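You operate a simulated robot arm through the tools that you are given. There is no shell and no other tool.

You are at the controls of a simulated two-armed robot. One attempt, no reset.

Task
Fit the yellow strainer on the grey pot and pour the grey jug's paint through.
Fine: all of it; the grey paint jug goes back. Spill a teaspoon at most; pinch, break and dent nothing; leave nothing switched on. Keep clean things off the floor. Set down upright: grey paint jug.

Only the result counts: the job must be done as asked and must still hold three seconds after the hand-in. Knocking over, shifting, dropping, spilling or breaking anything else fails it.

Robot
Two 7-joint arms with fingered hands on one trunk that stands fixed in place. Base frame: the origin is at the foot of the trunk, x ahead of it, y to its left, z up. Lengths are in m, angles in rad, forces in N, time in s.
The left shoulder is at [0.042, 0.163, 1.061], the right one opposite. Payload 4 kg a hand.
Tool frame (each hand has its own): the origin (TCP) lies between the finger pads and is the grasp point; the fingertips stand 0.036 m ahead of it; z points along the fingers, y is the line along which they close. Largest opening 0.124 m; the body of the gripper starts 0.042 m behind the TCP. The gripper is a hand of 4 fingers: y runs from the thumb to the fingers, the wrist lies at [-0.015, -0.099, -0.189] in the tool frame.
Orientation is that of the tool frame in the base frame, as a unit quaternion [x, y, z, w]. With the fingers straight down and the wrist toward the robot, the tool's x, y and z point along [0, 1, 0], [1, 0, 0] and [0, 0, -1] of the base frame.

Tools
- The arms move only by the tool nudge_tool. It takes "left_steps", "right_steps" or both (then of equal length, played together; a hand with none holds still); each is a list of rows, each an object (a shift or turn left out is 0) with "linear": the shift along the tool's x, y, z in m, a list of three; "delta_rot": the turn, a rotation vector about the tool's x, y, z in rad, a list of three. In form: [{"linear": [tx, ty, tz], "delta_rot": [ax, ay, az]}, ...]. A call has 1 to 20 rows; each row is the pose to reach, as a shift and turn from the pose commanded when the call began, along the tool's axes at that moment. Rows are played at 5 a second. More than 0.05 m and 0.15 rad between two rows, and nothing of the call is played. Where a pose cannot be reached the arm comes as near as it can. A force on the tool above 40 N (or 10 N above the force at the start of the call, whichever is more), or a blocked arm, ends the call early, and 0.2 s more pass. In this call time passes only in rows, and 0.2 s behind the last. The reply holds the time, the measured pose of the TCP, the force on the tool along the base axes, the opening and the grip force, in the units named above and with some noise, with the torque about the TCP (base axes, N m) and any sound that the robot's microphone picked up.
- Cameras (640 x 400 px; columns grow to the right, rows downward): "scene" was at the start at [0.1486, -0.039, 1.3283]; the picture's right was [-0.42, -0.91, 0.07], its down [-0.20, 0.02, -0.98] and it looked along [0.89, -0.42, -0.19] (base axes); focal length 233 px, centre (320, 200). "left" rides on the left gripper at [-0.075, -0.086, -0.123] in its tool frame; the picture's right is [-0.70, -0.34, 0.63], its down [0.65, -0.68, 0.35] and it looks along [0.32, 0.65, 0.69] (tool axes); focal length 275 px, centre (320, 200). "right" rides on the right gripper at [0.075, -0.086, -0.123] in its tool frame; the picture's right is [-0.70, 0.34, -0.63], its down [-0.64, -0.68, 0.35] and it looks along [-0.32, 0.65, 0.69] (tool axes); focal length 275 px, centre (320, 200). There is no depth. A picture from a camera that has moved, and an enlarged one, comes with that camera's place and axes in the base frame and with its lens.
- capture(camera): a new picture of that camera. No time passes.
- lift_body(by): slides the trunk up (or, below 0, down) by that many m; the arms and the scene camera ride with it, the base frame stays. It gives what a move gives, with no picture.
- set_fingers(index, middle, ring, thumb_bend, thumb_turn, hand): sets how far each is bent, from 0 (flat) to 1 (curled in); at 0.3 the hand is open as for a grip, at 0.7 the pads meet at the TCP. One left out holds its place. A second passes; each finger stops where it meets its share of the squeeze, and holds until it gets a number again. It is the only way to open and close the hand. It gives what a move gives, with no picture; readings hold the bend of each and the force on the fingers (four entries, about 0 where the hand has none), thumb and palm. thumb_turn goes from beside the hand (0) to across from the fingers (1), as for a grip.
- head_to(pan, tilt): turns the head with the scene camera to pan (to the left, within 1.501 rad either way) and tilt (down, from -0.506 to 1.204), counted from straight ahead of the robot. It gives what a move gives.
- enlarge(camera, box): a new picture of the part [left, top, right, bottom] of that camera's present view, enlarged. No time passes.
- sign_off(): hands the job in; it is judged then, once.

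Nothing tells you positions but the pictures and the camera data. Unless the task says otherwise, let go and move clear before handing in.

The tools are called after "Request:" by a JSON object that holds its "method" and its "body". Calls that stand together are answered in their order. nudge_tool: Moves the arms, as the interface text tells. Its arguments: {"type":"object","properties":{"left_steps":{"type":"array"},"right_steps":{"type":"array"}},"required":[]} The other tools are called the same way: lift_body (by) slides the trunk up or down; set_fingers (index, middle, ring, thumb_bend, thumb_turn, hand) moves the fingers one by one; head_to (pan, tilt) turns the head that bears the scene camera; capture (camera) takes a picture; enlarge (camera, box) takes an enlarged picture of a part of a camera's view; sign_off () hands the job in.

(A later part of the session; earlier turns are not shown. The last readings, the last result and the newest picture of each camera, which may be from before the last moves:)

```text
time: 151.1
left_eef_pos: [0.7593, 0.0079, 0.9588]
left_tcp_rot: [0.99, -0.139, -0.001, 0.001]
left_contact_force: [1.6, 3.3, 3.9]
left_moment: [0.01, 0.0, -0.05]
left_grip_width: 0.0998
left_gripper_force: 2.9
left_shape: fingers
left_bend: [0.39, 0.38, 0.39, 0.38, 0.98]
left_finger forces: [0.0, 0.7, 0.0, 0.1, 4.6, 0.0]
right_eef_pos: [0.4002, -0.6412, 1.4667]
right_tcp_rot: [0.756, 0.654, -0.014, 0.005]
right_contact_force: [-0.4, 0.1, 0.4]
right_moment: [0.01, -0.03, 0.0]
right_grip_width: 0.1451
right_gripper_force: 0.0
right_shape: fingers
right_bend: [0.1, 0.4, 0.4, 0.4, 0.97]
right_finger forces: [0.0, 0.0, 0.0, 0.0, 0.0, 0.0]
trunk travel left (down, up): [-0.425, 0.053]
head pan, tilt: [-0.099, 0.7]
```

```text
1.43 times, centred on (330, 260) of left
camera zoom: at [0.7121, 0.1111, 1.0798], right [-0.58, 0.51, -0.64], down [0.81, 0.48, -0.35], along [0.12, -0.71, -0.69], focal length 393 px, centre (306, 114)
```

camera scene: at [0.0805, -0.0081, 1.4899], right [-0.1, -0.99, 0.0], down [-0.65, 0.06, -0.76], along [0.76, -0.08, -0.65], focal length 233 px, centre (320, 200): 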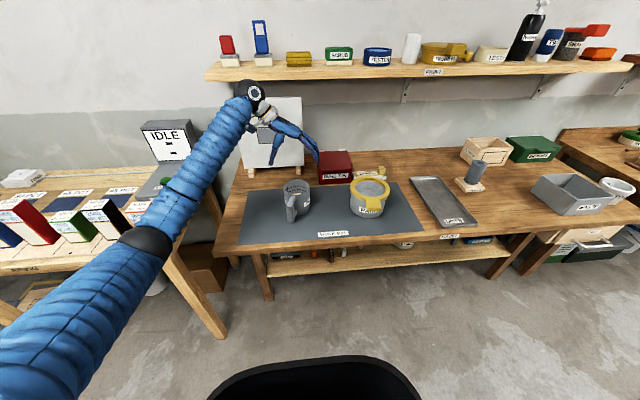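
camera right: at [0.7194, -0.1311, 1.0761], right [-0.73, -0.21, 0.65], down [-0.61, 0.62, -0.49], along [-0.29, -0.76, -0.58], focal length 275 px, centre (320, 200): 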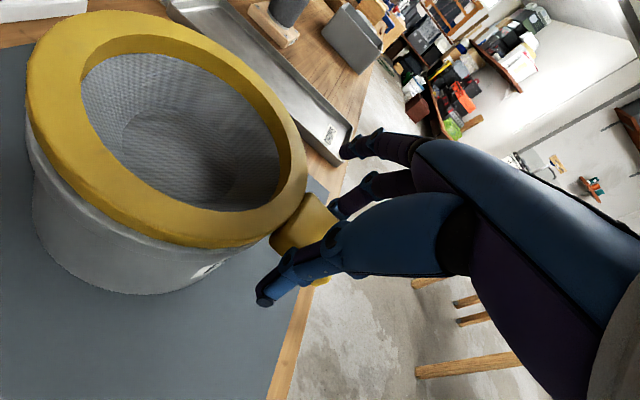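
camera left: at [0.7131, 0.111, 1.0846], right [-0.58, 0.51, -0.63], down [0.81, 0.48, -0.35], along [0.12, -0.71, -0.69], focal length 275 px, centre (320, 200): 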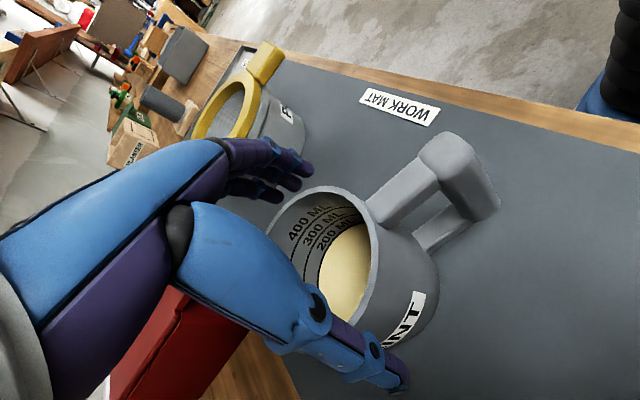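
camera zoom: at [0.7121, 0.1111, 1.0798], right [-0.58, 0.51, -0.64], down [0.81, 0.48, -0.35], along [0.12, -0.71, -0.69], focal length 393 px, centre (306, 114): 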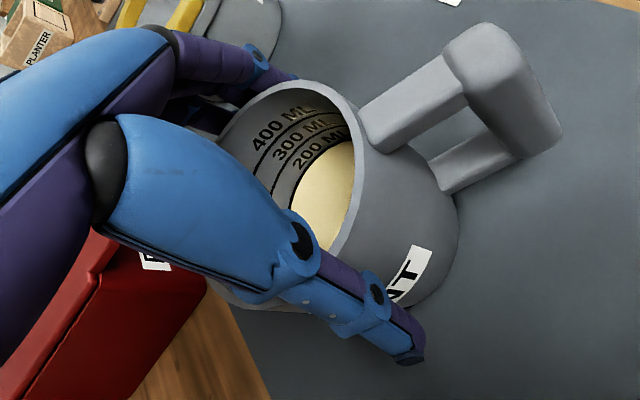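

Closing at this depth presses the thumb down on the rim rather than on the wall. I open a little, raise so the distal pads meet the wall just under the rim, and close again.

Request:
{"method": "set_fingers", "body": {"hand": "left", "index": 0.3, "middle": 0.3, "ring": 0.3, "thumb_bend": 0.3}}

Request:
{"method": "nudge_tool", "body": {"left_steps": [{"linear": [0, 0, -0.008]}, {"linear": [0, 0, -0.016]}]}}

Request:
{"method": "set_fingers", "body": {"hand": "left", "index": 0.37, "middle": 0.37, "ring": 0.37, "thumb_bend": 0.37}}

Request:
{"method": "enlarge", "body": {"camera": "left", "box": [210, 120, 450, 400]}}

Request:
{"method": "enlarge", "body": {"camera": "scene", "box": [250, 130, 350, 220]}}

```text
time: 152.1
left_eef_pos: [0.7598, 0.0079, 0.9583]
left_tcp_rot: [0.99, -0.139, 0.001, 0.001]
left_contact_force: [0.5, 0.8, -0.7]
left_moment: [0.0, 0.04, 0.03]
left_grip_width: 0.1233
left_gripper_force: 0.0
left_shape: fingers
left_bend: [0.3, 0.3, 0.3, 0.3, 0.98]
left_finger forces: [0.0, 0.1, 0.1, 0.0, 0.0, 0.0]
right_eef_pos: [0.4009, -0.6416, 1.4663]
right_tcp_rot: [0.755, 0.655, -0.014, 0.003]
right_contact_force: [-0.4, 0.1, -0.3]
right_moment: [-0.02, 0.02, 0.02]
right_grip_width: 0.145
right_gripper_force: 0.1
right_shape: fingers
right_bend: [0.1, 0.4, 0.4, 0.4, 0.97]
right_finger forces: [0.0, 0.1, 0.1, 0.1, 0.1, 0.1]
trunk travel left (down, up): [-0.425, 0.053]
head pan, tilt: [-0.099, 0.7]
```

```text
time: 152.7
left_eef_pos: [0.7594, 0.0082, 0.9755]
left_tcp_rot: [0.99, -0.139, 0.0, 0.001]
left_contact_force: [-0.8, 1.0, 0.3]
left_moment: [0.0, -0.02, 0.0]
left_grip_width: 0.1232
left_gripper_force: 0.1
left_shape: fingers
left_bend: [0.3, 0.3, 0.3, 0.3, 0.98]
left_finger forces: [0.0, 0.0, 0.0, 0.1, 0.0, 0.0]
right_eef_pos: [0.4001, -0.6408, 1.4665]
right_tcp_rot: [0.756, 0.655, -0.013, 0.003]
right_contact_force: [0.3, -0.3, 0.1]
right_moment: [0.01, 0.02, -0.01]
right_grip_width: 0.1449
right_gripper_force: 0.1
right_shape: fingers
right_bend: [0.1, 0.4, 0.4, 0.4, 0.97]
right_finger forces: [0.0, 0.0, 0.0, 0.1, 0.0, 0.0]
trunk travel left (down, up): [-0.425, 0.053]
head pan, tilt: [-0.099, 0.7]
```

```text
time: 153.7
left_eef_pos: [0.7587, 0.0075, 0.9744]
left_tcp_rot: [0.99, -0.139, 0.0, 0.001]
left_contact_force: [1.4, 0.3, 0.2]
left_moment: [0.01, -0.02, 0.04]
left_grip_width: 0.1027
left_gripper_force: 0.2
left_shape: fingers
left_bend: [0.37, 0.37, 0.37, 0.37, 0.98]
left_finger forces: [0.0, 0.0, 0.1, 0.1, 0.2, 0.0]
right_eef_pos: [0.4012, -0.6414, 1.4652]
right_tcp_rot: [0.756, 0.655, -0.013, 0.002]
right_contact_force: [-1.4, -0.1, 0.1]
right_moment: [-0.01, 0.02, 0.01]
right_grip_width: 0.1448
right_gripper_force: 0.0
right_shape: fingers
right_bend: [0.1, 0.4, 0.4, 0.4, 0.97]
right_finger forces: [0.0, 0.0, 0.0, 0.0, 0.1, 0.0]
trunk travel left (down, up): [-0.425, 0.053]
head pan, tilt: [-0.099, 0.7]
```

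```text
1.43 times, centred on (330, 260) of left
camera zoom: at [0.7118, 0.1103, 1.0953], right [-0.58, 0.51, -0.63], down [0.81, 0.48, -0.35], along [0.12, -0.71, -0.69], focal length 393 px, centre (306, 114)
```

zoom: 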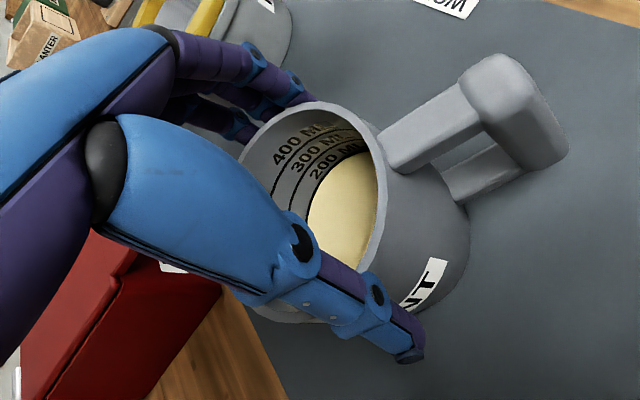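

```text
4.44 times, centred on (300, 175) of scene
camera zoom: at [0.0802, -0.0088, 1.4899], right [-0.1, -0.99, 0.0], down [-0.65, 0.06, -0.76], along [0.76, -0.08, -0.65], focal length 1038 px, centre (409, 311)
```

zoom: 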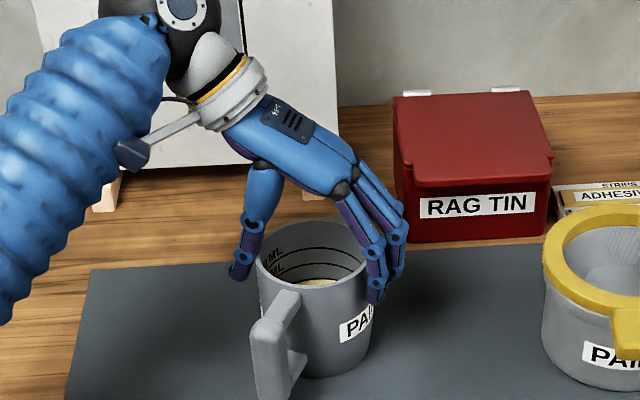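

Request:
{"method": "set_fingers", "body": {"hand": "left", "index": 0.41, "middle": 0.41, "ring": 0.41, "thumb_bend": 0.4}}

Request:
{"method": "enlarge", "body": {"camera": "left", "box": [210, 120, 450, 400]}}

Request:
{"method": "enlarge", "body": {"camera": "scene", "box": [250, 130, 350, 220]}}

```text
time: 154.7
left_eef_pos: [0.7597, 0.0085, 0.9747]
left_tcp_rot: [0.99, -0.139, -0.001, 0.001]
left_contact_force: [0.2, 1.3, 1.1]
left_moment: [-0.02, 0.02, -0.02]
left_grip_width: 0.0941
left_gripper_force: 1.6
left_shape: fingers
left_bend: [0.41, 0.4, 0.41, 0.39, 0.98]
left_finger forces: [0.0, 1.4, 0.0, 0.1, 2.5, 0.0]
right_eef_pos: [0.4, -0.6408, 1.4653]
right_tcp_rot: [0.756, 0.654, -0.014, 0.003]
right_contact_force: [-0.4, -0.1, -0.2]
right_moment: [0.01, 0.02, 0.01]
right_grip_width: 0.145
right_gripper_force: 0.0
right_shape: fingers
right_bend: [0.1, 0.4, 0.4, 0.4, 0.97]
right_finger forces: [0.0, 0.1, 0.0, 0.0, 0.0, 0.1]
trunk travel left (down, up): [-0.425, 0.053]
head pan, tilt: [-0.099, 0.7]
```

```text
1.43 times, centred on (330, 260) of left
camera zoom: at [0.7118, 0.1104, 1.0953], right [-0.58, 0.51, -0.63], down [0.81, 0.48, -0.35], along [0.12, -0.71, -0.69], focal length 393 px, centre (306, 114)
```

zoom: 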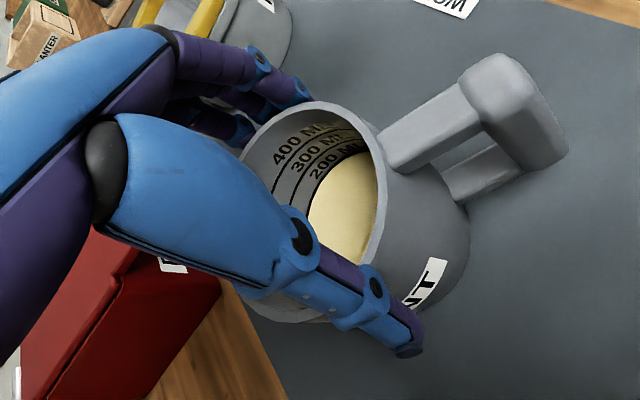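

```text
4.44 times, centred on (300, 175) of scene
camera zoom: at [0.0802, -0.0087, 1.4899], right [-0.1, -0.99, 0.0], down [-0.65, 0.06, -0.76], along [0.76, -0.08, -0.65], focal length 1038 px, centre (409, 311)
```

zoom: 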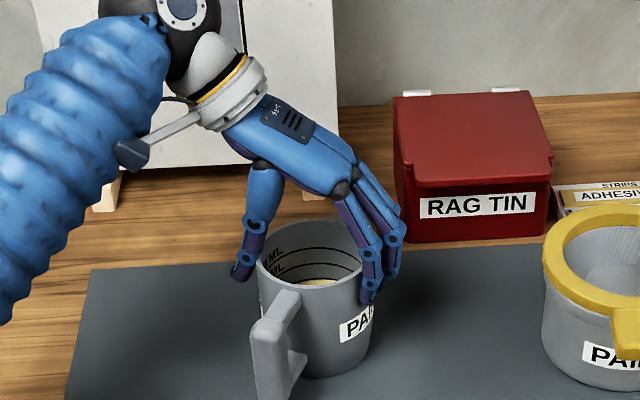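

Middle finger and thumb now meet the wall from opposite sides. I squeeze gradually more.

Request:
{"method": "set_fingers", "body": {"hand": "left", "index": 0.46, "middle": 0.46, "ring": 0.46, "thumb_bend": 0.43}}

Request:
{"method": "enlarge", "body": {"camera": "scene", "box": [250, 130, 350, 220]}}

```text
time: 155.7
left_eef_pos: [0.7582, 0.0074, 0.9751]
left_tcp_rot: [0.99, -0.138, 0.0, 0.001]
left_contact_force: [1.6, -1.0, 3.5]
left_moment: [-0.24, 0.01, 0.01]
left_grip_width: 0.091
left_gripper_force: 8.6
left_shape: fingers
left_bend: [0.44, 0.42, 0.44, 0.41, 0.97]
left_finger forces: [1.7, 4.8, 2.1, 0.0, 8.8, 0.1]
right_eef_pos: [0.4003, -0.6411, 1.4657]
right_tcp_rot: [0.756, 0.655, -0.013, 0.003]
right_contact_force: [1.2, 0.6, -0.1]
right_moment: [0.02, 0.01, 0.01]
right_grip_width: 0.145
right_gripper_force: 0.0
right_shape: fingers
right_bend: [0.1, 0.4, 0.4, 0.4, 0.97]
right_finger forces: [0.1, 0.0, 0.0, 0.0, 0.1, 0.1]
trunk travel left (down, up): [-0.425, 0.053]
head pan, tilt: [-0.099, 0.7]
```

```text
4.44 times, centred on (300, 175) of scene
camera zoom: at [0.08, -0.0087, 1.4899], right [-0.1, -0.99, 0.0], down [-0.65, 0.06, -0.76], along [0.76, -0.08, -0.65], focal length 1038 px, centre (409, 311)
```

zoom: 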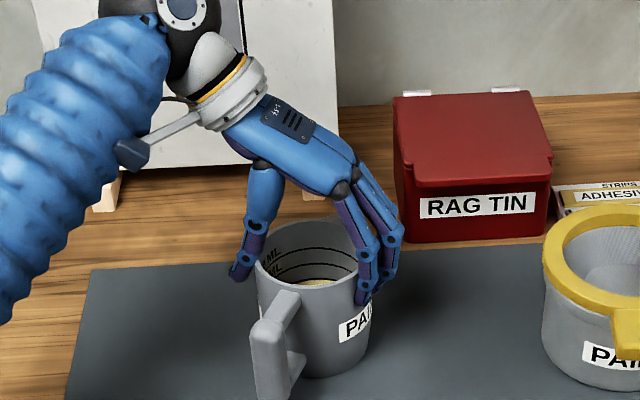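

Request:
{"method": "set_fingers", "body": {"hand": "left", "index": 0.51, "middle": 0.51, "ring": 0.51, "thumb_bend": 0.46}}

Request:
{"method": "nudge_tool", "body": {"left_steps": [{"linear": [0, 0, -0.003]}, {"linear": [0, 0, -0.006]}]}}

Request:
{"method": "enlarge", "body": {"camera": "scene", "box": [250, 130, 350, 220]}}

Request:
{"method": "enlarge", "body": {"camera": "left", "box": [210, 120, 450, 400]}}

```text
time: 156.7
left_eef_pos: [0.7587, 0.0089, 0.9744]
left_tcp_rot: [0.99, -0.14, 0.001, 0.001]
left_contact_force: [1.0, -0.7, 7.2]
left_moment: [-0.42, 0.06, -0.04]
left_grip_width: 0.091
left_gripper_force: 16.0
left_shape: fingers
left_bend: [0.47, 0.44, 0.47, 0.41, 0.96]
left_finger forces: [4.1, 7.9, 4.6, 0.0, 15.9, 0.1]
right_eef_pos: [0.4011, -0.6402, 1.4653]
right_tcp_rot: [0.756, 0.654, -0.013, 0.003]
right_contact_force: [0.0, -0.6, -0.7]
right_moment: [-0.03, 0.01, -0.04]
right_grip_width: 0.145
right_gripper_force: 0.1
right_shape: fingers
right_bend: [0.1, 0.4, 0.4, 0.4, 0.97]
right_finger forces: [0.0, 0.0, 0.0, 0.0, 0.0, 0.0]
trunk travel left (down, up): [-0.425, 0.053]
head pan, tilt: [-0.099, 0.7]
```

```text
time: 157.2
left_eef_pos: [0.7591, 0.0086, 0.9802]
left_tcp_rot: [0.99, -0.139, -0.001, 0.001]
left_contact_force: [-0.3, 0.4, -0.2]
left_moment: [-0.02, -0.05, -0.03]
left_grip_width: 0.0887
left_gripper_force: 12.6
left_shape: fingers
left_bend: [0.48, 0.46, 0.48, 0.41, 0.96]
left_finger forces: [3.4, 6.9, 3.7, 0.0, 11.7, 0.0]
right_eef_pos: [0.401, -0.6394, 1.465]
right_tcp_rot: [0.756, 0.655, -0.013, 0.003]
right_contact_force: [0.5, 0.3, -0.3]
right_moment: [-0.01, -0.04, 0.0]
right_grip_width: 0.1451
right_gripper_force: 0.0
right_shape: fingers
right_bend: [0.1, 0.4, 0.4, 0.4, 0.97]
right_finger forces: [0.0, 0.0, 0.1, 0.0, 0.0, 0.0]
trunk travel left (down, up): [-0.425, 0.053]
head pan, tilt: [-0.099, 0.7]
```

```text
4.44 times, centred on (300, 175) of scene
camera zoom: at [0.0805, -0.0086, 1.4898], right [-0.1, -0.99, 0.0], down [-0.65, 0.06, -0.76], along [0.76, -0.08, -0.65], focal length 1038 px, centre (409, 311)
```

zoom: 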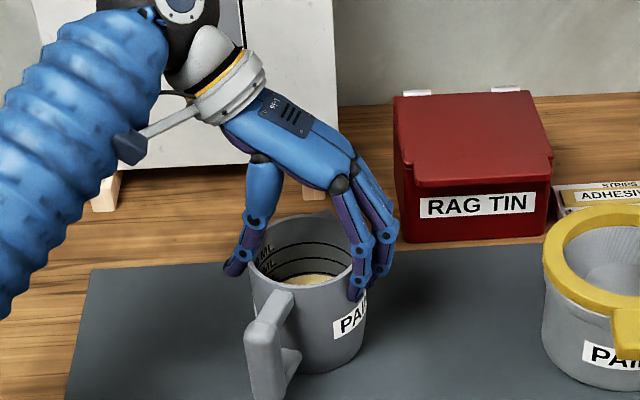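

```text
1.43 times, centred on (330, 260) of left
camera zoom: at [0.7128, 0.1113, 1.1], right [-0.58, 0.51, -0.63], down [0.81, 0.48, -0.35], along [0.12, -0.71, -0.69], focal length 393 px, centre (306, 114)
```

zoom: 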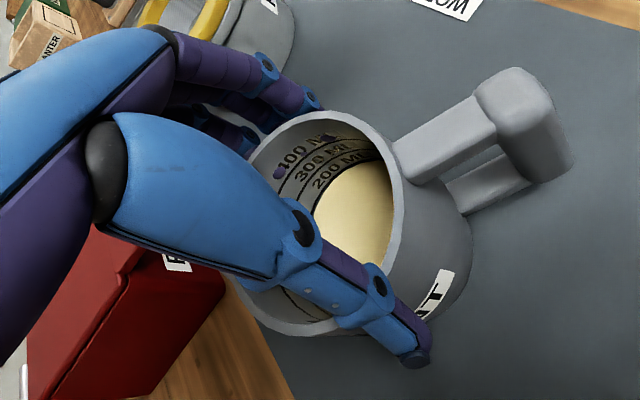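

Request:
{"method": "nudge_tool", "body": {"left_steps": [{"linear": [0, 0, -0.004]}, {"linear": [0, 0, -0.008]}]}}

Request:
{"method": "enlarge", "body": {"camera": "scene", "box": [250, 130, 350, 220]}}

Request:
{"method": "enlarge", "body": {"camera": "left", "box": [210, 120, 450, 400]}}

```text
time: 157.8
left_eef_pos: [0.7604, 0.0095, 0.9895]
left_tcp_rot: [0.99, -0.139, 0.0, 0.0]
left_contact_force: [0.3, -0.7, -3.1]
left_moment: [-0.03, -0.02, 0.0]
left_grip_width: 0.0881
left_gripper_force: 12.5
left_shape: fingers
left_bend: [0.48, 0.46, 0.48, 0.41, 0.96]
left_finger forces: [3.4, 6.7, 4.2, 0.1, 11.7, 0.0]
right_eef_pos: [0.4003, -0.6424, 1.4653]
right_tcp_rot: [0.755, 0.655, -0.014, 0.003]
right_contact_force: [-0.4, -0.5, 0.4]
right_moment: [0.01, 0.01, 0.01]
right_grip_width: 0.1451
right_gripper_force: 0.1
right_shape: fingers
right_bend: [0.1, 0.4, 0.4, 0.4, 0.97]
right_finger forces: [0.0, 0.1, 0.0, 0.1, 0.1, 0.0]
trunk travel left (down, up): [-0.425, 0.053]
head pan, tilt: [-0.099, 0.7]
```

```text
4.44 times, centred on (300, 175) of scene
camera zoom: at [0.0806, -0.0088, 1.4899], right [-0.1, -0.99, 0.0], down [-0.65, 0.06, -0.76], along [0.76, -0.08, -0.65], focal length 1038 px, centre (409, 311)
```

zoom: 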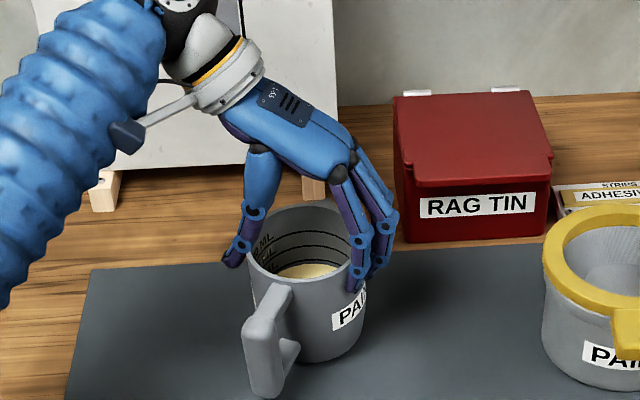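

```text
1.43 times, centred on (330, 260) of left
camera zoom: at [0.7131, 0.1114, 1.1088], right [-0.58, 0.51, -0.63], down [0.81, 0.48, -0.35], along [0.12, -0.71, -0.69], focal length 393 px, centre (306, 114)
```

zoom: 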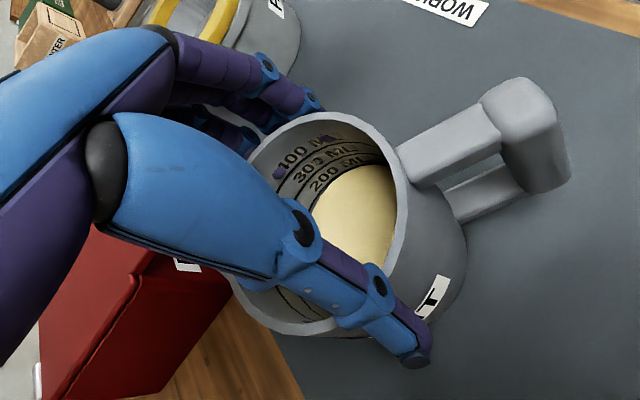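

The jug is off the mat, hanging level, and the load reads only about 3 N. I firm up the grip a little, then lift higher and check again.

Request:
{"method": "set_fingers", "body": {"hand": "left", "index": 0.54, "middle": 0.54, "ring": 0.54, "thumb_bend": 0.48}}

Request:
{"method": "nudge_tool", "body": {"left_steps": [{"linear": [0, 0, -0.008]}, {"linear": [0, 0, -0.016]}, {"linear": [0, 0, -0.024]}]}}

Request:
{"method": "enlarge", "body": {"camera": "scene", "box": [250, 110, 370, 220]}}

Request:
{"method": "enlarge", "body": {"camera": "left", "box": [210, 120, 450, 400]}}

```text
time: 158.8
left_eef_pos: [0.759, 0.008, 0.9885]
left_tcp_rot: [0.99, -0.14, 0.0, 0.001]
left_contact_force: [0.4, 1.1, -3.3]
left_moment: [-0.02, -0.06, -0.01]
left_grip_width: 0.0874
left_gripper_force: 17.9
left_shape: fingers
left_bend: [0.5, 0.47, 0.49, 0.42, 0.96]
left_finger forces: [4.6, 8.3, 5.4, 0.0, 16.2, 0.1]
right_eef_pos: [0.4012, -0.6408, 1.466]
right_tcp_rot: [0.756, 0.655, -0.015, 0.003]
right_contact_force: [0.2, 0.0, 0.0]
right_moment: [-0.03, -0.03, 0.02]
right_grip_width: 0.1453
right_gripper_force: 0.0
right_shape: fingers
right_bend: [0.1, 0.4, 0.4, 0.4, 0.97]
right_finger forces: [0.1, 0.0, 0.0, 0.0, 0.1, 0.0]
trunk travel left (down, up): [-0.425, 0.053]
head pan, tilt: [-0.099, 0.7]
```

```text
time: 159.7
left_eef_pos: [0.7605, 0.0093, 1.0103]
left_tcp_rot: [0.99, -0.14, -0.001, 0.002]
left_contact_force: [-0.5, -0.4, -4.0]
left_moment: [-0.05, -0.02, 0.0]
left_grip_width: 0.0875
left_gripper_force: 17.1
left_shape: fingers
left_bend: [0.5, 0.47, 0.49, 0.42, 0.96]
left_finger forces: [4.6, 8.3, 5.4, 0.1, 16.1, 0.0]
right_eef_pos: [0.4017, -0.6416, 1.4662]
right_tcp_rot: [0.756, 0.655, -0.013, 0.003]
right_contact_force: [0.1, 0.0, 0.5]
right_moment: [0.01, 0.02, 0.0]
right_grip_width: 0.1449
right_gripper_force: 0.0
right_shape: fingers
right_bend: [0.1, 0.4, 0.4, 0.4, 0.97]
right_finger forces: [0.1, 0.1, 0.0, 0.0, 0.0, 0.0]
trunk travel left (down, up): [-0.425, 0.053]
head pan, tilt: [-0.099, 0.7]
```

```text
3.64 times, centred on (310, 165) of scene
camera zoom: at [0.0805, -0.0088, 1.4899], right [-0.1, -0.99, 0.0], down [-0.65, 0.06, -0.76], along [0.76, -0.08, -0.65], focal length 849 px, centre (356, 327)
```

zoom: 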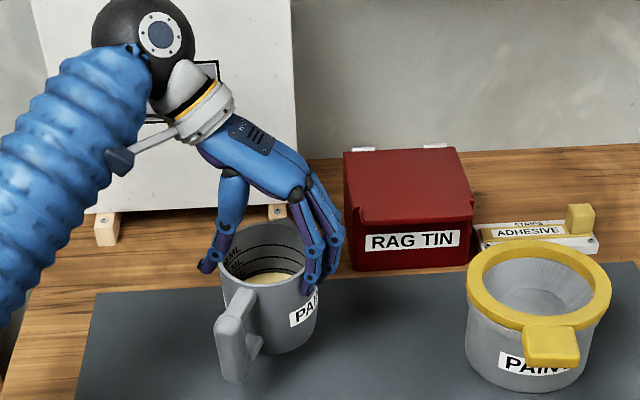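

```text
1.43 times, centred on (330, 260) of left
camera zoom: at [0.7121, 0.1126, 1.1314], right [-0.58, 0.51, -0.63], down [0.81, 0.48, -0.35], along [0.12, -0.71, -0.69], focal length 393 px, centre (306, 114)
```

zoom: 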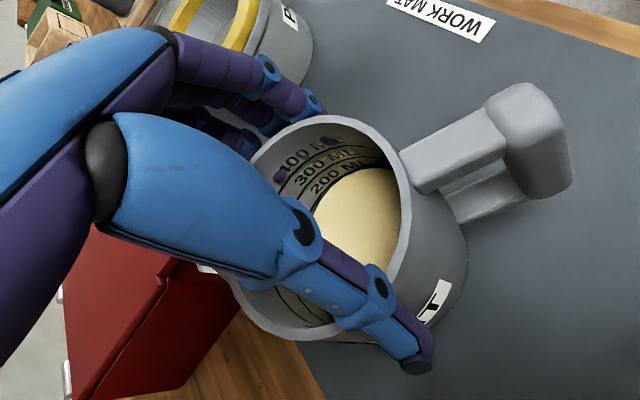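

The hold is steady (16 N squeeze, ~3.5 N load). I raise the jug to a safe carry height.

Request:
{"method": "nudge_tool", "body": {"left_steps": [{"linear": [0, 0, -0.015]}, {"linear": [0, 0, -0.035]}, {"linear": [0, 0, -0.055]}, {"linear": [0, 0, -0.075]}, {"linear": [0, 0, -0.095]}, {"linear": [0, 0, -0.11]}]}}

Request:
{"method": "capture", "body": {"camera": "left"}}

Request:
{"method": "enlarge", "body": {"camera": "scene", "box": [230, 80, 390, 220]}}

```text
time: 161.1
left_eef_pos: [0.7601, 0.0066, 1.1206]
left_tcp_rot: [0.99, -0.14, 0.0, 0.001]
left_contact_force: [0.2, -0.8, -3.2]
left_moment: [-0.05, -0.04, 0.0]
left_grip_width: 0.0875
left_gripper_force: 17.7
left_shape: fingers
left_bend: [0.5, 0.47, 0.49, 0.42, 0.96]
left_finger forces: [4.4, 8.3, 5.4, 0.1, 16.0, 0.0]
right_eef_pos: [0.3998, -0.6408, 1.4645]
right_tcp_rot: [0.755, 0.655, -0.014, 0.002]
right_contact_force: [0.1, -0.6, -0.3]
right_moment: [0.03, -0.01, -0.02]
right_grip_width: 0.1452
right_gripper_force: 0.0
right_shape: fingers
right_bend: [0.1, 0.4, 0.4, 0.4, 0.97]
right_finger forces: [0.0, 0.0, 0.2, 0.0, 0.0, 0.0]
trunk travel left (down, up): [-0.425, 0.053]
head pan, tilt: [-0.099, 0.7]
```

```text
taken
camera left: at [0.713, 0.1105, 1.2419], right [-0.58, 0.51, -0.63], down [0.81, 0.48, -0.35], along [0.12, -0.71, -0.69], focal length 275 px, centre (320, 200)
```

left: 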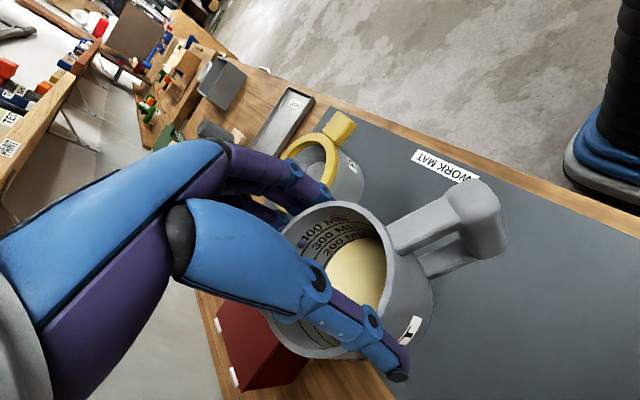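

```text
2.86 times, centred on (310, 150) of scene
camera zoom: at [0.0804, -0.009, 1.4899], right [-0.1, -0.99, 0.0], down [-0.65, 0.06, -0.76], along [0.76, -0.08, -0.65], focal length 667 px, centre (349, 343)
```

zoom: 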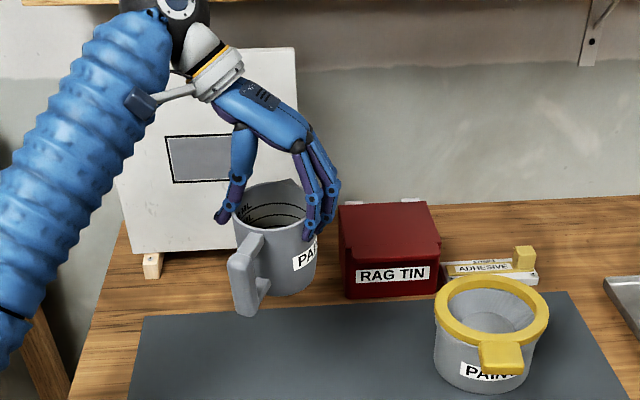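

Request:
{"method": "enlarge", "body": {"camera": "left", "box": [250, 160, 520, 400]}}

```text
1.67 times, centred on (385, 280) of left
camera zoom: at [0.713, 0.1105, 1.2419], right [-0.58, 0.51, -0.63], down [0.81, 0.48, -0.35], along [0.12, -0.71, -0.69], focal length 459 px, centre (212, 67)
```

zoom: 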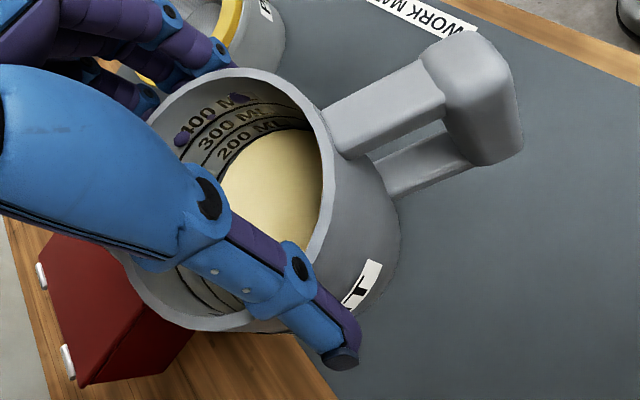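

The jug hangs securely: its rim is ~17 mm below the grasp point and the spout points about 13° right of the hand's x axis. Now I carry it slowly to the pot while yawing about 71°.

Request:
{"method": "nudge_tool", "body": {"left_steps": [{"linear": [0.0013, 0.0089, 0], "delta_rot": [0, 0, -0.0388]}, {"linear": [0.0038, 0.0249, 0], "delta_rot": [0, 0, -0.1086]}, {"linear": [0.0063, 0.0419, 0], "delta_rot": [0, 0, -0.1826]}, {"linear": [0.0089, 0.0589, 0], "delta_rot": [0, 0, -0.2566]}, {"linear": [0.0115, 0.0759, 0], "delta_rot": [0, 0, -0.3307]}, {"linear": [0.0141, 0.0929, 0], "delta_rot": [0, 0, -0.4047]}, {"linear": [0.0166, 0.1099, 0], "delta_rot": [0, 0, -0.4788]}, {"linear": [0.0192, 0.1269, 0], "delta_rot": [0, 0, -0.5528]}, {"linear": [0.0218, 0.1439, 0], "delta_rot": [0, 0, -0.6269]}, {"linear": [0.0244, 0.1609, 0], "delta_rot": [0, 0, -0.7009]}, {"linear": [0.0269, 0.1779, 0], "delta_rot": [0, 0, -0.775]}, {"linear": [0.0295, 0.1949, 0], "delta_rot": [0, 0, -0.849]}, {"linear": [0.0321, 0.2119, 0], "delta_rot": [0, 0, -0.9231]}, {"linear": [0.0347, 0.2289, 0], "delta_rot": [0, 0, -0.9971]}, {"linear": [0.0372, 0.2459, 0], "delta_rot": [0, 0, -1.0712]}, {"linear": [0.0398, 0.2629, 0], "delta_rot": [0, 0, -1.1452]}, {"linear": [0.0418, 0.2762, 0], "delta_rot": [0, 0, -1.2031]}, {"linear": [0.0431, 0.2849, 0], "delta_rot": [0, 0, -1.241]}]}}

Request:
{"method": "capture", "body": {"camera": "left"}}

Request:
{"method": "capture", "body": {"camera": "scene"}}

```text
time: 164.8
left_eef_pos: [0.7233, -0.2784, 1.1205]
left_tcp_rot: [0.886, 0.463, -0.001, 0.0]
left_contact_force: [0.8, -0.1, -4.1]
left_moment: [0.06, -0.1, 0.0]
left_grip_width: 0.0873
left_gripper_force: 16.7
left_shape: fingers
left_bend: [0.5, 0.48, 0.49, 0.42, 0.96]
left_finger forces: [4.5, 8.2, 5.6, 0.0, 15.9, 0.1]
right_eef_pos: [0.4016, -0.64, 1.4646]
right_tcp_rot: [0.755, 0.655, -0.014, 0.003]
right_contact_force: [0.6, 0.5, 0.1]
right_moment: [0.0, -0.05, -0.03]
right_grip_width: 0.1448
right_gripper_force: 0.0
right_shape: fingers
right_bend: [0.1, 0.4, 0.4, 0.4, 0.97]
right_finger forces: [0.0, 0.1, 0.0, 0.0, 0.1, 0.1]
trunk travel left (down, up): [-0.425, 0.053]
head pan, tilt: [-0.099, 0.7]
```

```text
taken
camera left: at [0.6107, -0.2916, 1.2425], right [-0.67, -0.38, -0.63], down [-0.19, 0.92, -0.35], along [0.71, -0.11, -0.69], focal length 275 px, centre (320, 200)
```

left: 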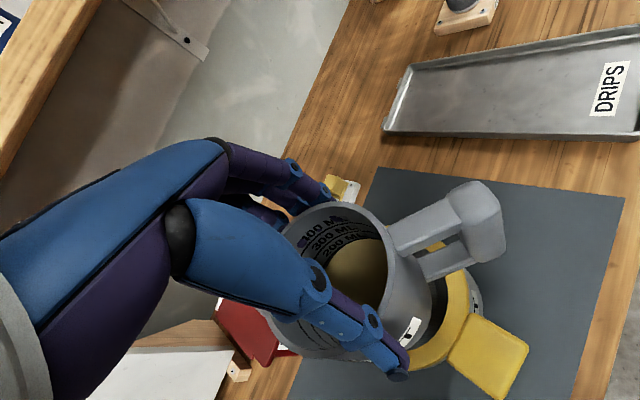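

```text
taken
camera scene: at [0.0805, -0.0094, 1.4899], right [-0.1, -0.99, 0.0], down [-0.65, 0.06, -0.76], along [0.76, -0.08, -0.65], focal length 233 px, centre (320, 200)
```

scene: 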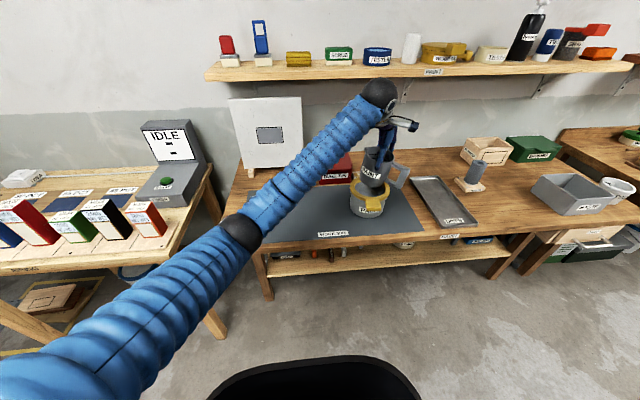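

The jug is over the strainer with nothing spilled. I tilt toward the pour in steps, first to about 40° (well before the paint reaches the lip), and check that the jug turns with the hand.

Request:
{"method": "nudge_tool", "body": {"left_steps": [{"linear": [0, 0, 0], "delta_rot": [0, -0.025, 0]}, {"linear": [0, 0, 0.001], "delta_rot": [0, -0.06, 0]}, {"linear": [0, 0, 0.002], "delta_rot": [0, -0.1, 0]}, {"linear": [0, 0, 0.003], "delta_rot": [0, -0.14, 0]}, {"linear": [0, 0, 0.004], "delta_rot": [0, -0.18, 0]}, {"linear": [0, 0, 0.005], "delta_rot": [0, -0.22, 0]}, {"linear": [0, 0, 0.006], "delta_rot": [0, -0.26, 0]}, {"linear": [0, 0, 0.007], "delta_rot": [0, -0.3, 0]}, {"linear": [0, 0, 0.008], "delta_rot": [0, -0.34, 0]}, {"linear": [0, 0, 0.009], "delta_rot": [0, -0.37, 0]}, {"linear": [0, 0, 0.01], "delta_rot": [0, -0.4, 0]}]}}

Request:
{"method": "capture", "body": {"camera": "left"}}

Request:
{"method": "enlarge", "body": {"camera": "scene", "box": [310, 60, 450, 240]}}

```text
time: 167.2
left_eef_pos: [0.7224, -0.2769, 1.1118]
left_tcp_rot: [0.869, 0.453, -0.177, 0.092]
left_contact_force: [0.3, -0.1, -3.7]
left_moment: [0.08, -0.09, -0.01]
left_grip_width: 0.0871
left_gripper_force: 17.2
left_shape: fingers
left_bend: [0.5, 0.48, 0.49, 0.42, 0.96]
left_finger forces: [4.4, 8.4, 6.0, 0.0, 15.5, 0.0]
right_eef_pos: [0.4014, -0.6414, 1.4646]
right_tcp_rot: [0.756, 0.655, -0.014, 0.002]
right_contact_force: [-0.8, 0.2, -0.1]
right_moment: [0.03, 0.01, 0.03]
right_grip_width: 0.1449
right_gripper_force: 0.0
right_shape: fingers
right_bend: [0.1, 0.4, 0.4, 0.4, 0.97]
right_finger forces: [0.0, 0.0, 0.1, 0.1, 0.0, 0.0]
trunk travel left (down, up): [-0.425, 0.053]
head pan, tilt: [-0.099, 0.7]
```

```text
taken
camera left: at [0.6415, -0.246, 1.253], right [-0.78, -0.54, -0.31], down [-0.3, 0.77, -0.57], along [0.54, -0.36, -0.76], focal length 275 px, centre (320, 200)
```

left: 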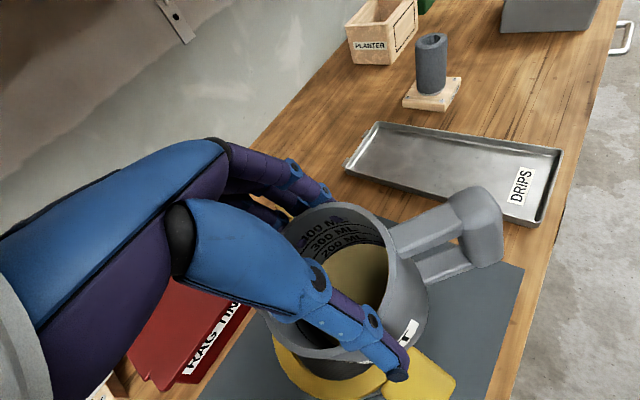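

```text
2.22 times, centred on (380, 150) of scene
camera zoom: at [0.0806, -0.009, 1.4899], right [-0.1, -0.99, 0.0], down [-0.65, 0.06, -0.76], along [0.76, -0.08, -0.65], focal length 519 px, centre (187, 311)
```

zoom: 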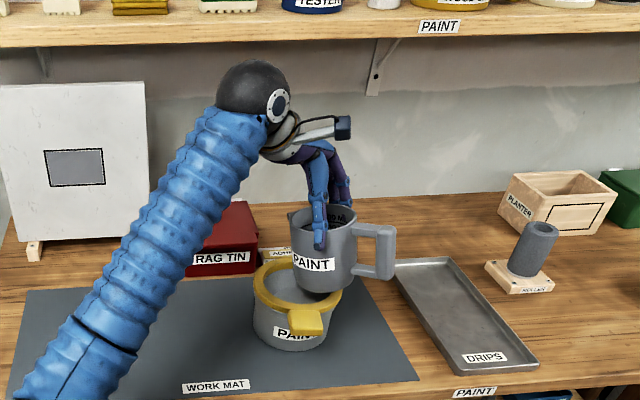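

The jug turns with the hand. Continue to about 45°.

Request:
{"method": "nudge_tool", "body": {"left_steps": [{"linear": [0, 0, 0.0005], "delta_rot": [0, -0.04, 0]}, {"linear": [0, 0, 0.001], "delta_rot": [0, -0.08, 0]}, {"linear": [0, 0, 0.002], "delta_rot": [0, -0.12, 0]}, {"linear": [0, 0, 0.003], "delta_rot": [0, -0.16, 0]}, {"linear": [0, 0, 0.004], "delta_rot": [0, -0.2, 0]}, {"linear": [0, 0, 0.005], "delta_rot": [0, -0.24, 0]}, {"linear": [0, 0, 0.006], "delta_rot": [0, -0.28, 0]}, {"linear": [0, 0, 0.007], "delta_rot": [0, -0.32, 0]}, {"linear": [0, 0, 0.008], "delta_rot": [0, -0.36, 0]}]}}

Request:
{"method": "capture", "body": {"camera": "left"}}

Request:
{"method": "enlarge", "body": {"camera": "scene", "box": [330, 110, 430, 230]}}

```text
time: 169.2
left_eef_pos: [0.7218, -0.2787, 1.1051]
left_tcp_rot: [0.823, 0.429, -0.329, 0.172]
left_contact_force: [-0.1, -0.3, -3.8]
left_moment: [0.15, -0.16, -0.04]
left_grip_width: 0.0866
left_gripper_force: 17.4
left_shape: fingers
left_bend: [0.51, 0.48, 0.49, 0.42, 0.96]
left_finger forces: [4.3, 8.3, 6.5, 0.1, 15.7, 0.0]
right_eef_pos: [0.4005, -0.6411, 1.4644]
right_tcp_rot: [0.755, 0.656, -0.014, 0.004]
right_contact_force: [0.9, -0.7, -0.6]
right_moment: [-0.03, 0.0, 0.03]
right_grip_width: 0.1447
right_gripper_force: 0.0
right_shape: fingers
right_bend: [0.1, 0.4, 0.4, 0.4, 0.97]
right_finger forces: [0.0, 0.0, 0.0, 0.0, 0.1, 0.0]
trunk travel left (down, up): [-0.425, 0.053]
head pan, tilt: [-0.099, 0.7]
```

```text
taken
camera left: at [0.6691, -0.206, 1.2439], right [-0.81, -0.58, 0.02], down [-0.43, 0.58, -0.7], along [0.39, -0.58, -0.72], focal length 275 px, centre (320, 200)
```

left: 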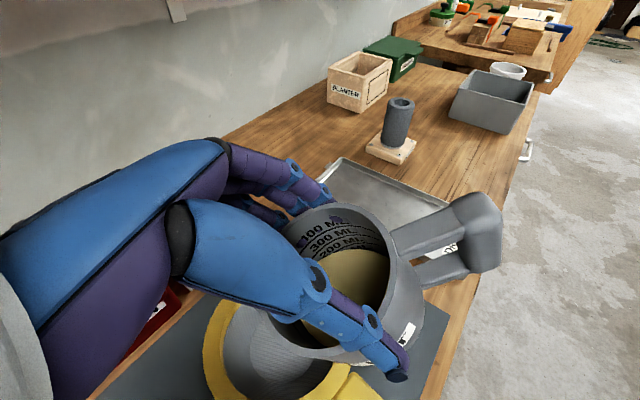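

```text
3.33 times, centred on (380, 170) of scene
camera zoom: at [0.0805, -0.0091, 1.4899], right [-0.1, -0.99, 0.0], down [-0.65, 0.06, -0.76], along [0.76, -0.08, -0.65], focal length 778 px, centre (120, 300)
```

zoom: 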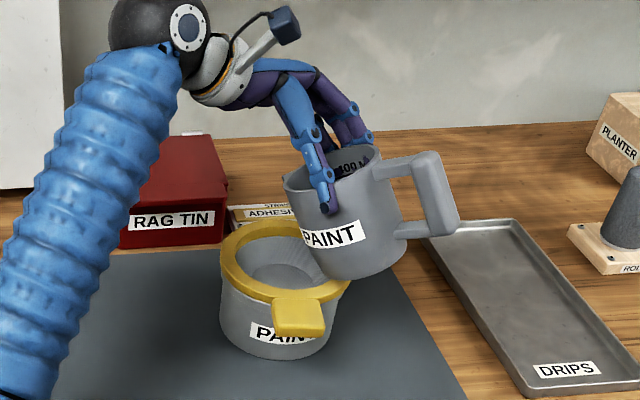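

The jug lags the hand: it is tilted only ~20° while the hand is at 43°, so it slips a little in the grip (a safe direction - it stays upright). To regain range I rotate the hand back past vertical so the jug leads it, then squeeze more firmly before tipping.

Request:
{"method": "nudge_tool", "body": {"left_steps": [{"linear": [-0.0009, 0, -0.0009], "delta_rot": [0, 0.04, 0]}, {"linear": [-0.0018, 0, -0.0018], "delta_rot": [0, 0.1, 0]}, {"linear": [-0.0027, 0, -0.0028], "delta_rot": [0, 0.17, 0]}, {"linear": [-0.0036, 0, -0.0038], "delta_rot": [0, 0.24, 0]}, {"linear": [-0.0045, 0, -0.0048], "delta_rot": [0, 0.31, 0]}, {"linear": [-0.0054, 0, -0.0057], "delta_rot": [0, 0.38, 0]}, {"linear": [-0.0063, 0, -0.0067], "delta_rot": [0, 0.45, 0]}, {"linear": [-0.0072, 0, -0.0076], "delta_rot": [0, 0.52, 0]}, {"linear": [-0.0081, 0, -0.0086], "delta_rot": [0, 0.59, 0]}, {"linear": [-0.009, 0, -0.0095], "delta_rot": [0, 0.66, 0]}, {"linear": [-0.0099, 0, -0.0105], "delta_rot": [0, 0.73, 0]}, {"linear": [-0.0108, 0, -0.0114], "delta_rot": [0, 0.8, 0]}, {"linear": [-0.0117, 0, -0.0124], "delta_rot": [0, 0.87, 0]}, {"linear": [-0.0126, 0, -0.0133], "delta_rot": [0, 0.94, 0]}, {"linear": [-0.0135, 0, -0.0143], "delta_rot": [0, 1.01, 0]}, {"linear": [-0.0144, 0, -0.0152], "delta_rot": [0, 1.08, 0]}, {"linear": [-0.0153, 0, -0.0162], "delta_rot": [0, 1.15, 0]}, {"linear": [-0.0162, 0, -0.0171], "delta_rot": [0, 1.22, 0]}, {"linear": [-0.0172, 0, -0.0181], "delta_rot": [0, 1.27, 0]}, {"linear": [-0.0172, 0, -0.0181], "delta_rot": [0, 1.3, 0]}]}}

Request:
{"method": "capture", "body": {"camera": "left"}}

Request:
{"method": "enlarge", "body": {"camera": "scene", "box": [330, 90, 430, 230]}}

```text
time: 173.4
left_eef_pos: [0.7214, -0.2804, 1.1299]
left_tcp_rot: [0.855, 0.446, 0.236, -0.123]
left_contact_force: [0.3, -0.8, -3.5]
left_moment: [-0.07, 0.06, 0.0]
left_grip_width: 0.0872
left_gripper_force: 16.8
left_shape: fingers
left_bend: [0.5, 0.48, 0.5, 0.42, 0.95]
left_finger forces: [5.1, 8.0, 5.3, 0.1, 15.7, 0.1]
right_eef_pos: [0.4019, -0.6415, 1.4658]
right_tcp_rot: [0.756, 0.654, -0.014, 0.003]
right_contact_force: [0.4, -0.5, -0.1]
right_moment: [0.0, 0.02, 0.0]
right_grip_width: 0.1451
right_gripper_force: 0.0
right_shape: fingers
right_bend: [0.1, 0.4, 0.4, 0.4, 0.97]
right_finger forces: [0.0, 0.1, 0.0, 0.1, 0.0, 0.0]
trunk travel left (down, up): [-0.425, 0.053]
head pan, tilt: [-0.099, 0.7]
```

```text
taken
camera left: at [0.5792, -0.3362, 1.1952], right [-0.43, -0.03, -0.9], down [-0.14, 0.99, 0.03], along [0.89, 0.14, -0.43], focal length 275 px, centre (320, 200)
```

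left: 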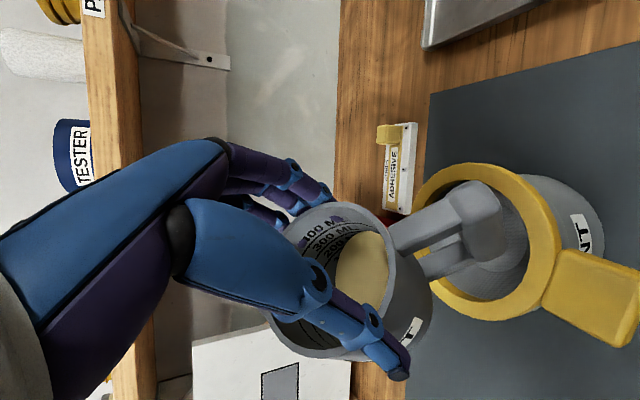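

```text
2.86 times, centred on (380, 160) of scene
camera zoom: at [0.0805, -0.0092, 1.4899], right [-0.1, -0.99, 0.0], down [-0.65, 0.06, -0.76], along [0.76, -0.08, -0.65], focal length 667 px, centre (149, 314)
```

zoom: 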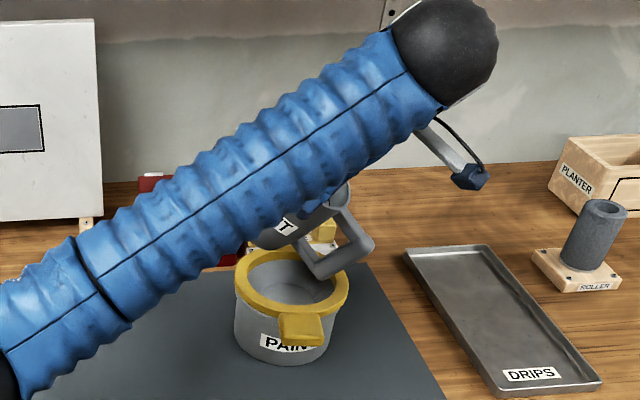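

Request:
{"method": "enlarge", "body": {"camera": "left", "box": [250, 170, 520, 390]}}

```text
1.82 times, centred on (385, 280) of left
camera zoom: at [0.5792, -0.3362, 1.1952], right [-0.43, -0.03, -0.9], down [-0.14, 0.99, 0.03], along [0.89, 0.14, -0.43], focal length 500 px, centre (202, 54)
```

zoom: 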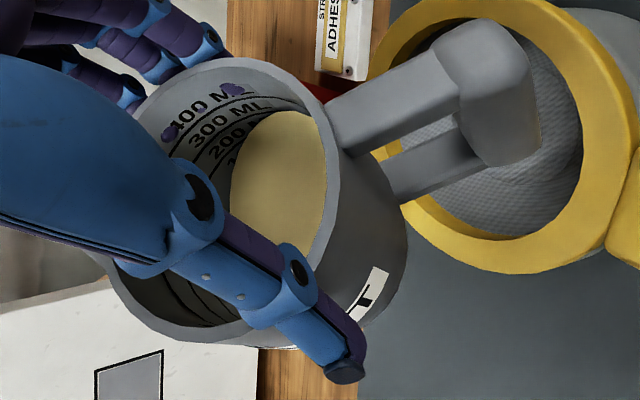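

Relative to the hand the jug is back to its original alignment (tilted about -31° with it, well short of spilling). I go a bit further back to gain some lead, then squeeze harder.

Request:
{"method": "nudge_tool", "body": {"left_steps": [{"linear": [0, 0, 0], "delta_rot": [0, 0.05, 0]}, {"linear": [0, 0, 0], "delta_rot": [0, 0.1, 0]}, {"linear": [0, 0, 0], "delta_rot": [0, 0.15, 0]}, {"linear": [0, 0, 0], "delta_rot": [0, 0.2, 0]}]}}

Request:
{"method": "enlarge", "body": {"camera": "left", "box": [250, 170, 520, 390]}}

```text
time: 174.4
left_eef_pos: [0.7203, -0.2788, 1.1291]
left_tcp_rot: [0.827, 0.431, 0.32, -0.167]
left_contact_force: [0.0, 0.6, -3.8]
left_moment: [-0.13, 0.08, -0.01]
left_grip_width: 0.0866
left_gripper_force: 17.1
left_shape: fingers
left_bend: [0.5, 0.48, 0.5, 0.42, 0.95]
left_finger forces: [5.2, 7.9, 5.0, 0.0, 16.0, 0.0]
right_eef_pos: [0.4013, -0.6401, 1.4656]
right_tcp_rot: [0.756, 0.654, -0.014, 0.002]
right_contact_force: [1.0, 0.5, 0.1]
right_moment: [0.0, 0.01, 0.01]
right_grip_width: 0.1451
right_gripper_force: 0.1
right_shape: fingers
right_bend: [0.1, 0.4, 0.4, 0.4, 0.97]
right_finger forces: [0.0, 0.1, 0.1, 0.1, 0.0, 0.0]
trunk travel left (down, up): [-0.425, 0.053]
head pan, tilt: [-0.099, 0.7]
```

```text
1.82 times, centred on (385, 280) of left
camera zoom: at [0.5723, -0.3443, 1.1679], right [-0.33, 0.12, -0.94], down [-0.15, 0.97, 0.18], along [0.93, 0.2, -0.3], focal length 500 px, centre (202, 54)
```

zoom: 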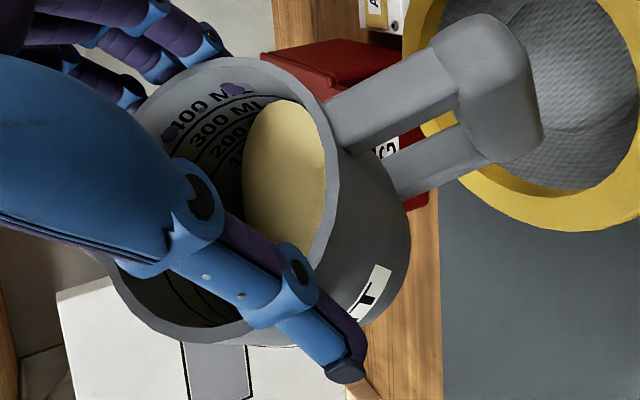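

Request:
{"method": "set_fingers", "body": {"hand": "left", "index": 0.62, "middle": 0.57, "ring": 0.62, "thumb_bend": 0.53}}

Request:
{"method": "enlarge", "body": {"camera": "left", "box": [250, 170, 520, 390]}}

```text
time: 175.4
left_eef_pos: [0.7213, -0.2793, 1.13]
left_tcp_rot: [0.827, 0.431, 0.32, -0.167]
left_contact_force: [0.1, 0.1, -3.8]
left_moment: [-0.11, 0.08, -0.01]
left_grip_width: 0.0861
left_gripper_force: 26.8
left_shape: fingers
left_bend: [0.53, 0.5, 0.53, 0.42, 0.94]
left_finger forces: [9.5, 8.4, 10.3, 0.1, 25.3, 0.0]
right_eef_pos: [0.4009, -0.6404, 1.4651]
right_tcp_rot: [0.755, 0.655, -0.014, 0.003]
right_contact_force: [-0.8, -0.7, 0.0]
right_moment: [0.01, 0.0, -0.02]
right_grip_width: 0.1451
right_gripper_force: 0.0
right_shape: fingers
right_bend: [0.1, 0.4, 0.4, 0.4, 0.97]
right_finger forces: [0.0, 0.0, 0.1, 0.0, 0.1, 0.0]
trunk travel left (down, up): [-0.425, 0.053]
head pan, tilt: [-0.099, 0.7]
```

```text
1.82 times, centred on (385, 280) of left
camera zoom: at [0.5724, -0.3443, 1.1681], right [-0.33, 0.12, -0.94], down [-0.15, 0.97, 0.18], along [0.93, 0.2, -0.3], focal length 500 px, centre (202, 54)
```

zoom: 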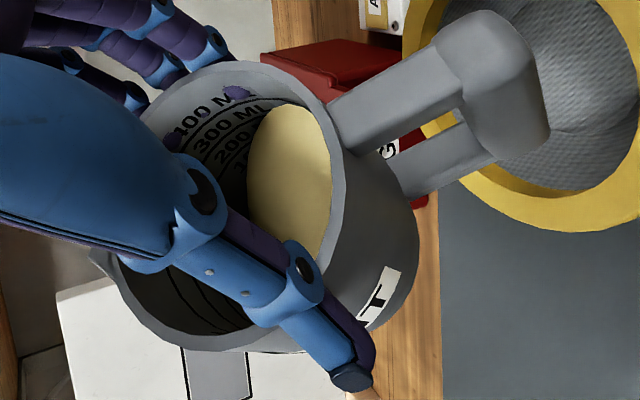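

Squeeze is now about 25 N, spread well over three fingers. Tilting forward again to about 34° and checking the lag.

Request:
{"method": "nudge_tool", "body": {"left_steps": [{"linear": [0, 0, 0], "delta_rot": [0, -0.04, 0]}, {"linear": [-0.0005, 0, 0.0005], "delta_rot": [0, -0.1, 0]}, {"linear": [-0.001, 0, 0.001], "delta_rot": [0, -0.17, 0]}, {"linear": [-0.0015, 0, 0.0016], "delta_rot": [0, -0.24, 0]}, {"linear": [-0.002, 0, 0.0022], "delta_rot": [0, -0.31, 0]}, {"linear": [-0.0026, 0, 0.0028], "delta_rot": [0, -0.38, 0]}, {"linear": [-0.0032, 0, 0.0035], "delta_rot": [0, -0.45, 0]}, {"linear": [-0.0038, 0, 0.0042], "delta_rot": [0, -0.52, 0]}, {"linear": [-0.0044, 0, 0.0048], "delta_rot": [0, -0.59, 0]}, {"linear": [-0.005, 0, 0.0055], "delta_rot": [0, -0.66, 0]}, {"linear": [-0.0056, 0, 0.0062], "delta_rot": [0, -0.73, 0]}, {"linear": [-0.0062, 0, 0.0068], "delta_rot": [0, -0.8, 0]}, {"linear": [-0.0068, 0, 0.0075], "delta_rot": [0, -0.87, 0]}, {"linear": [-0.0074, 0, 0.0081], "delta_rot": [0, -0.94, 0]}, {"linear": [-0.008, 0, 0.0088], "delta_rot": [0, -1.01, 0]}, {"linear": [-0.0085, 0, 0.0094], "delta_rot": [0, -1.08, 0]}, {"linear": [-0.009, 0, 0.0099], "delta_rot": [0, -1.15, 0]}, {"linear": [-0.0095, 0, 0.0105], "delta_rot": [0, -1.22, 0]}, {"linear": [-0.0101, 0, 0.0111], "delta_rot": [0, -1.29, 0]}, {"linear": [-0.0101, 0, 0.0111], "delta_rot": [0, -1.34, 0]}]}}

Request:
{"method": "capture", "body": {"camera": "left"}}

Request:
{"method": "enlarge", "body": {"camera": "scene", "box": [330, 110, 430, 230]}}

```text
time: 179.7
left_eef_pos: [0.7331, -0.2614, 1.1077]
left_tcp_rot: [0.843, 0.454, -0.255, 0.133]
left_contact_force: [0.5, 0.2, -4.3]
left_moment: [0.15, -0.1, 0.01]
left_grip_width: 0.0864
left_gripper_force: 26.9
left_shape: fingers
left_bend: [0.53, 0.5, 0.53, 0.42, 0.94]
left_finger forces: [9.1, 8.5, 11.6, 0.1, 24.9, 0.0]
right_eef_pos: [0.4019, -0.6409, 1.4658]
right_tcp_rot: [0.756, 0.655, -0.014, 0.003]
right_contact_force: [-0.9, -0.5, 0.2]
right_moment: [0.05, 0.0, 0.0]
right_grip_width: 0.1448
right_gripper_force: 0.0
right_shape: fingers
right_bend: [0.1, 0.4, 0.4, 0.4, 0.97]
right_finger forces: [0.1, 0.0, 0.0, 0.0, 0.0, 0.1]
trunk travel left (down, up): [-0.425, 0.053]
head pan, tilt: [-0.099, 0.7]
```

```text
taken
camera left: at [0.6666, -0.211, 1.2501], right [-0.8, -0.59, -0.14], down [-0.38, 0.67, -0.64], along [0.47, -0.45, -0.76], focal length 275 px, centre (320, 200)
```

left: 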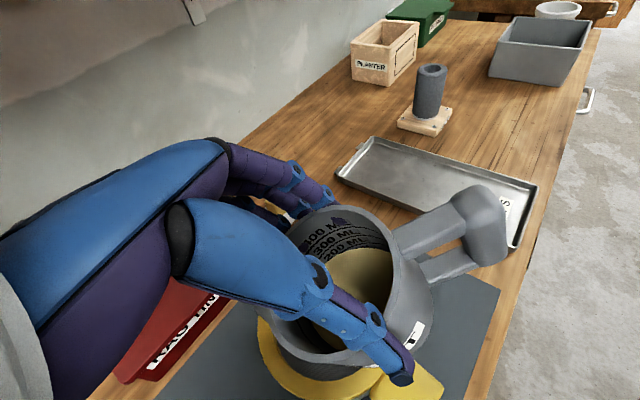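

```text
3.33 times, centred on (380, 170) of scene
camera zoom: at [0.0806, -0.0089, 1.4899], right [-0.1, -0.99, 0.0], down [-0.65, 0.06, -0.76], along [0.76, -0.08, -0.65], focal length 778 px, centre (120, 300)
```

zoom: 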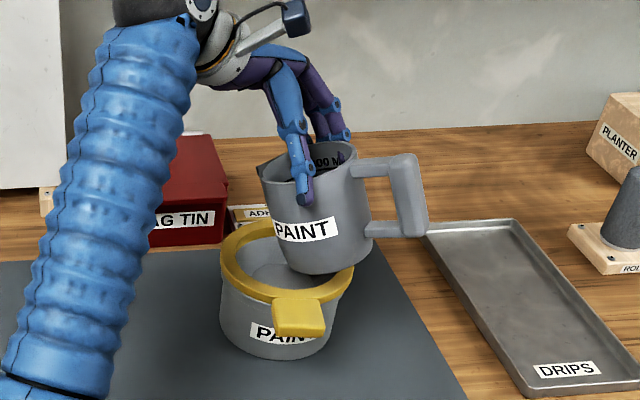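

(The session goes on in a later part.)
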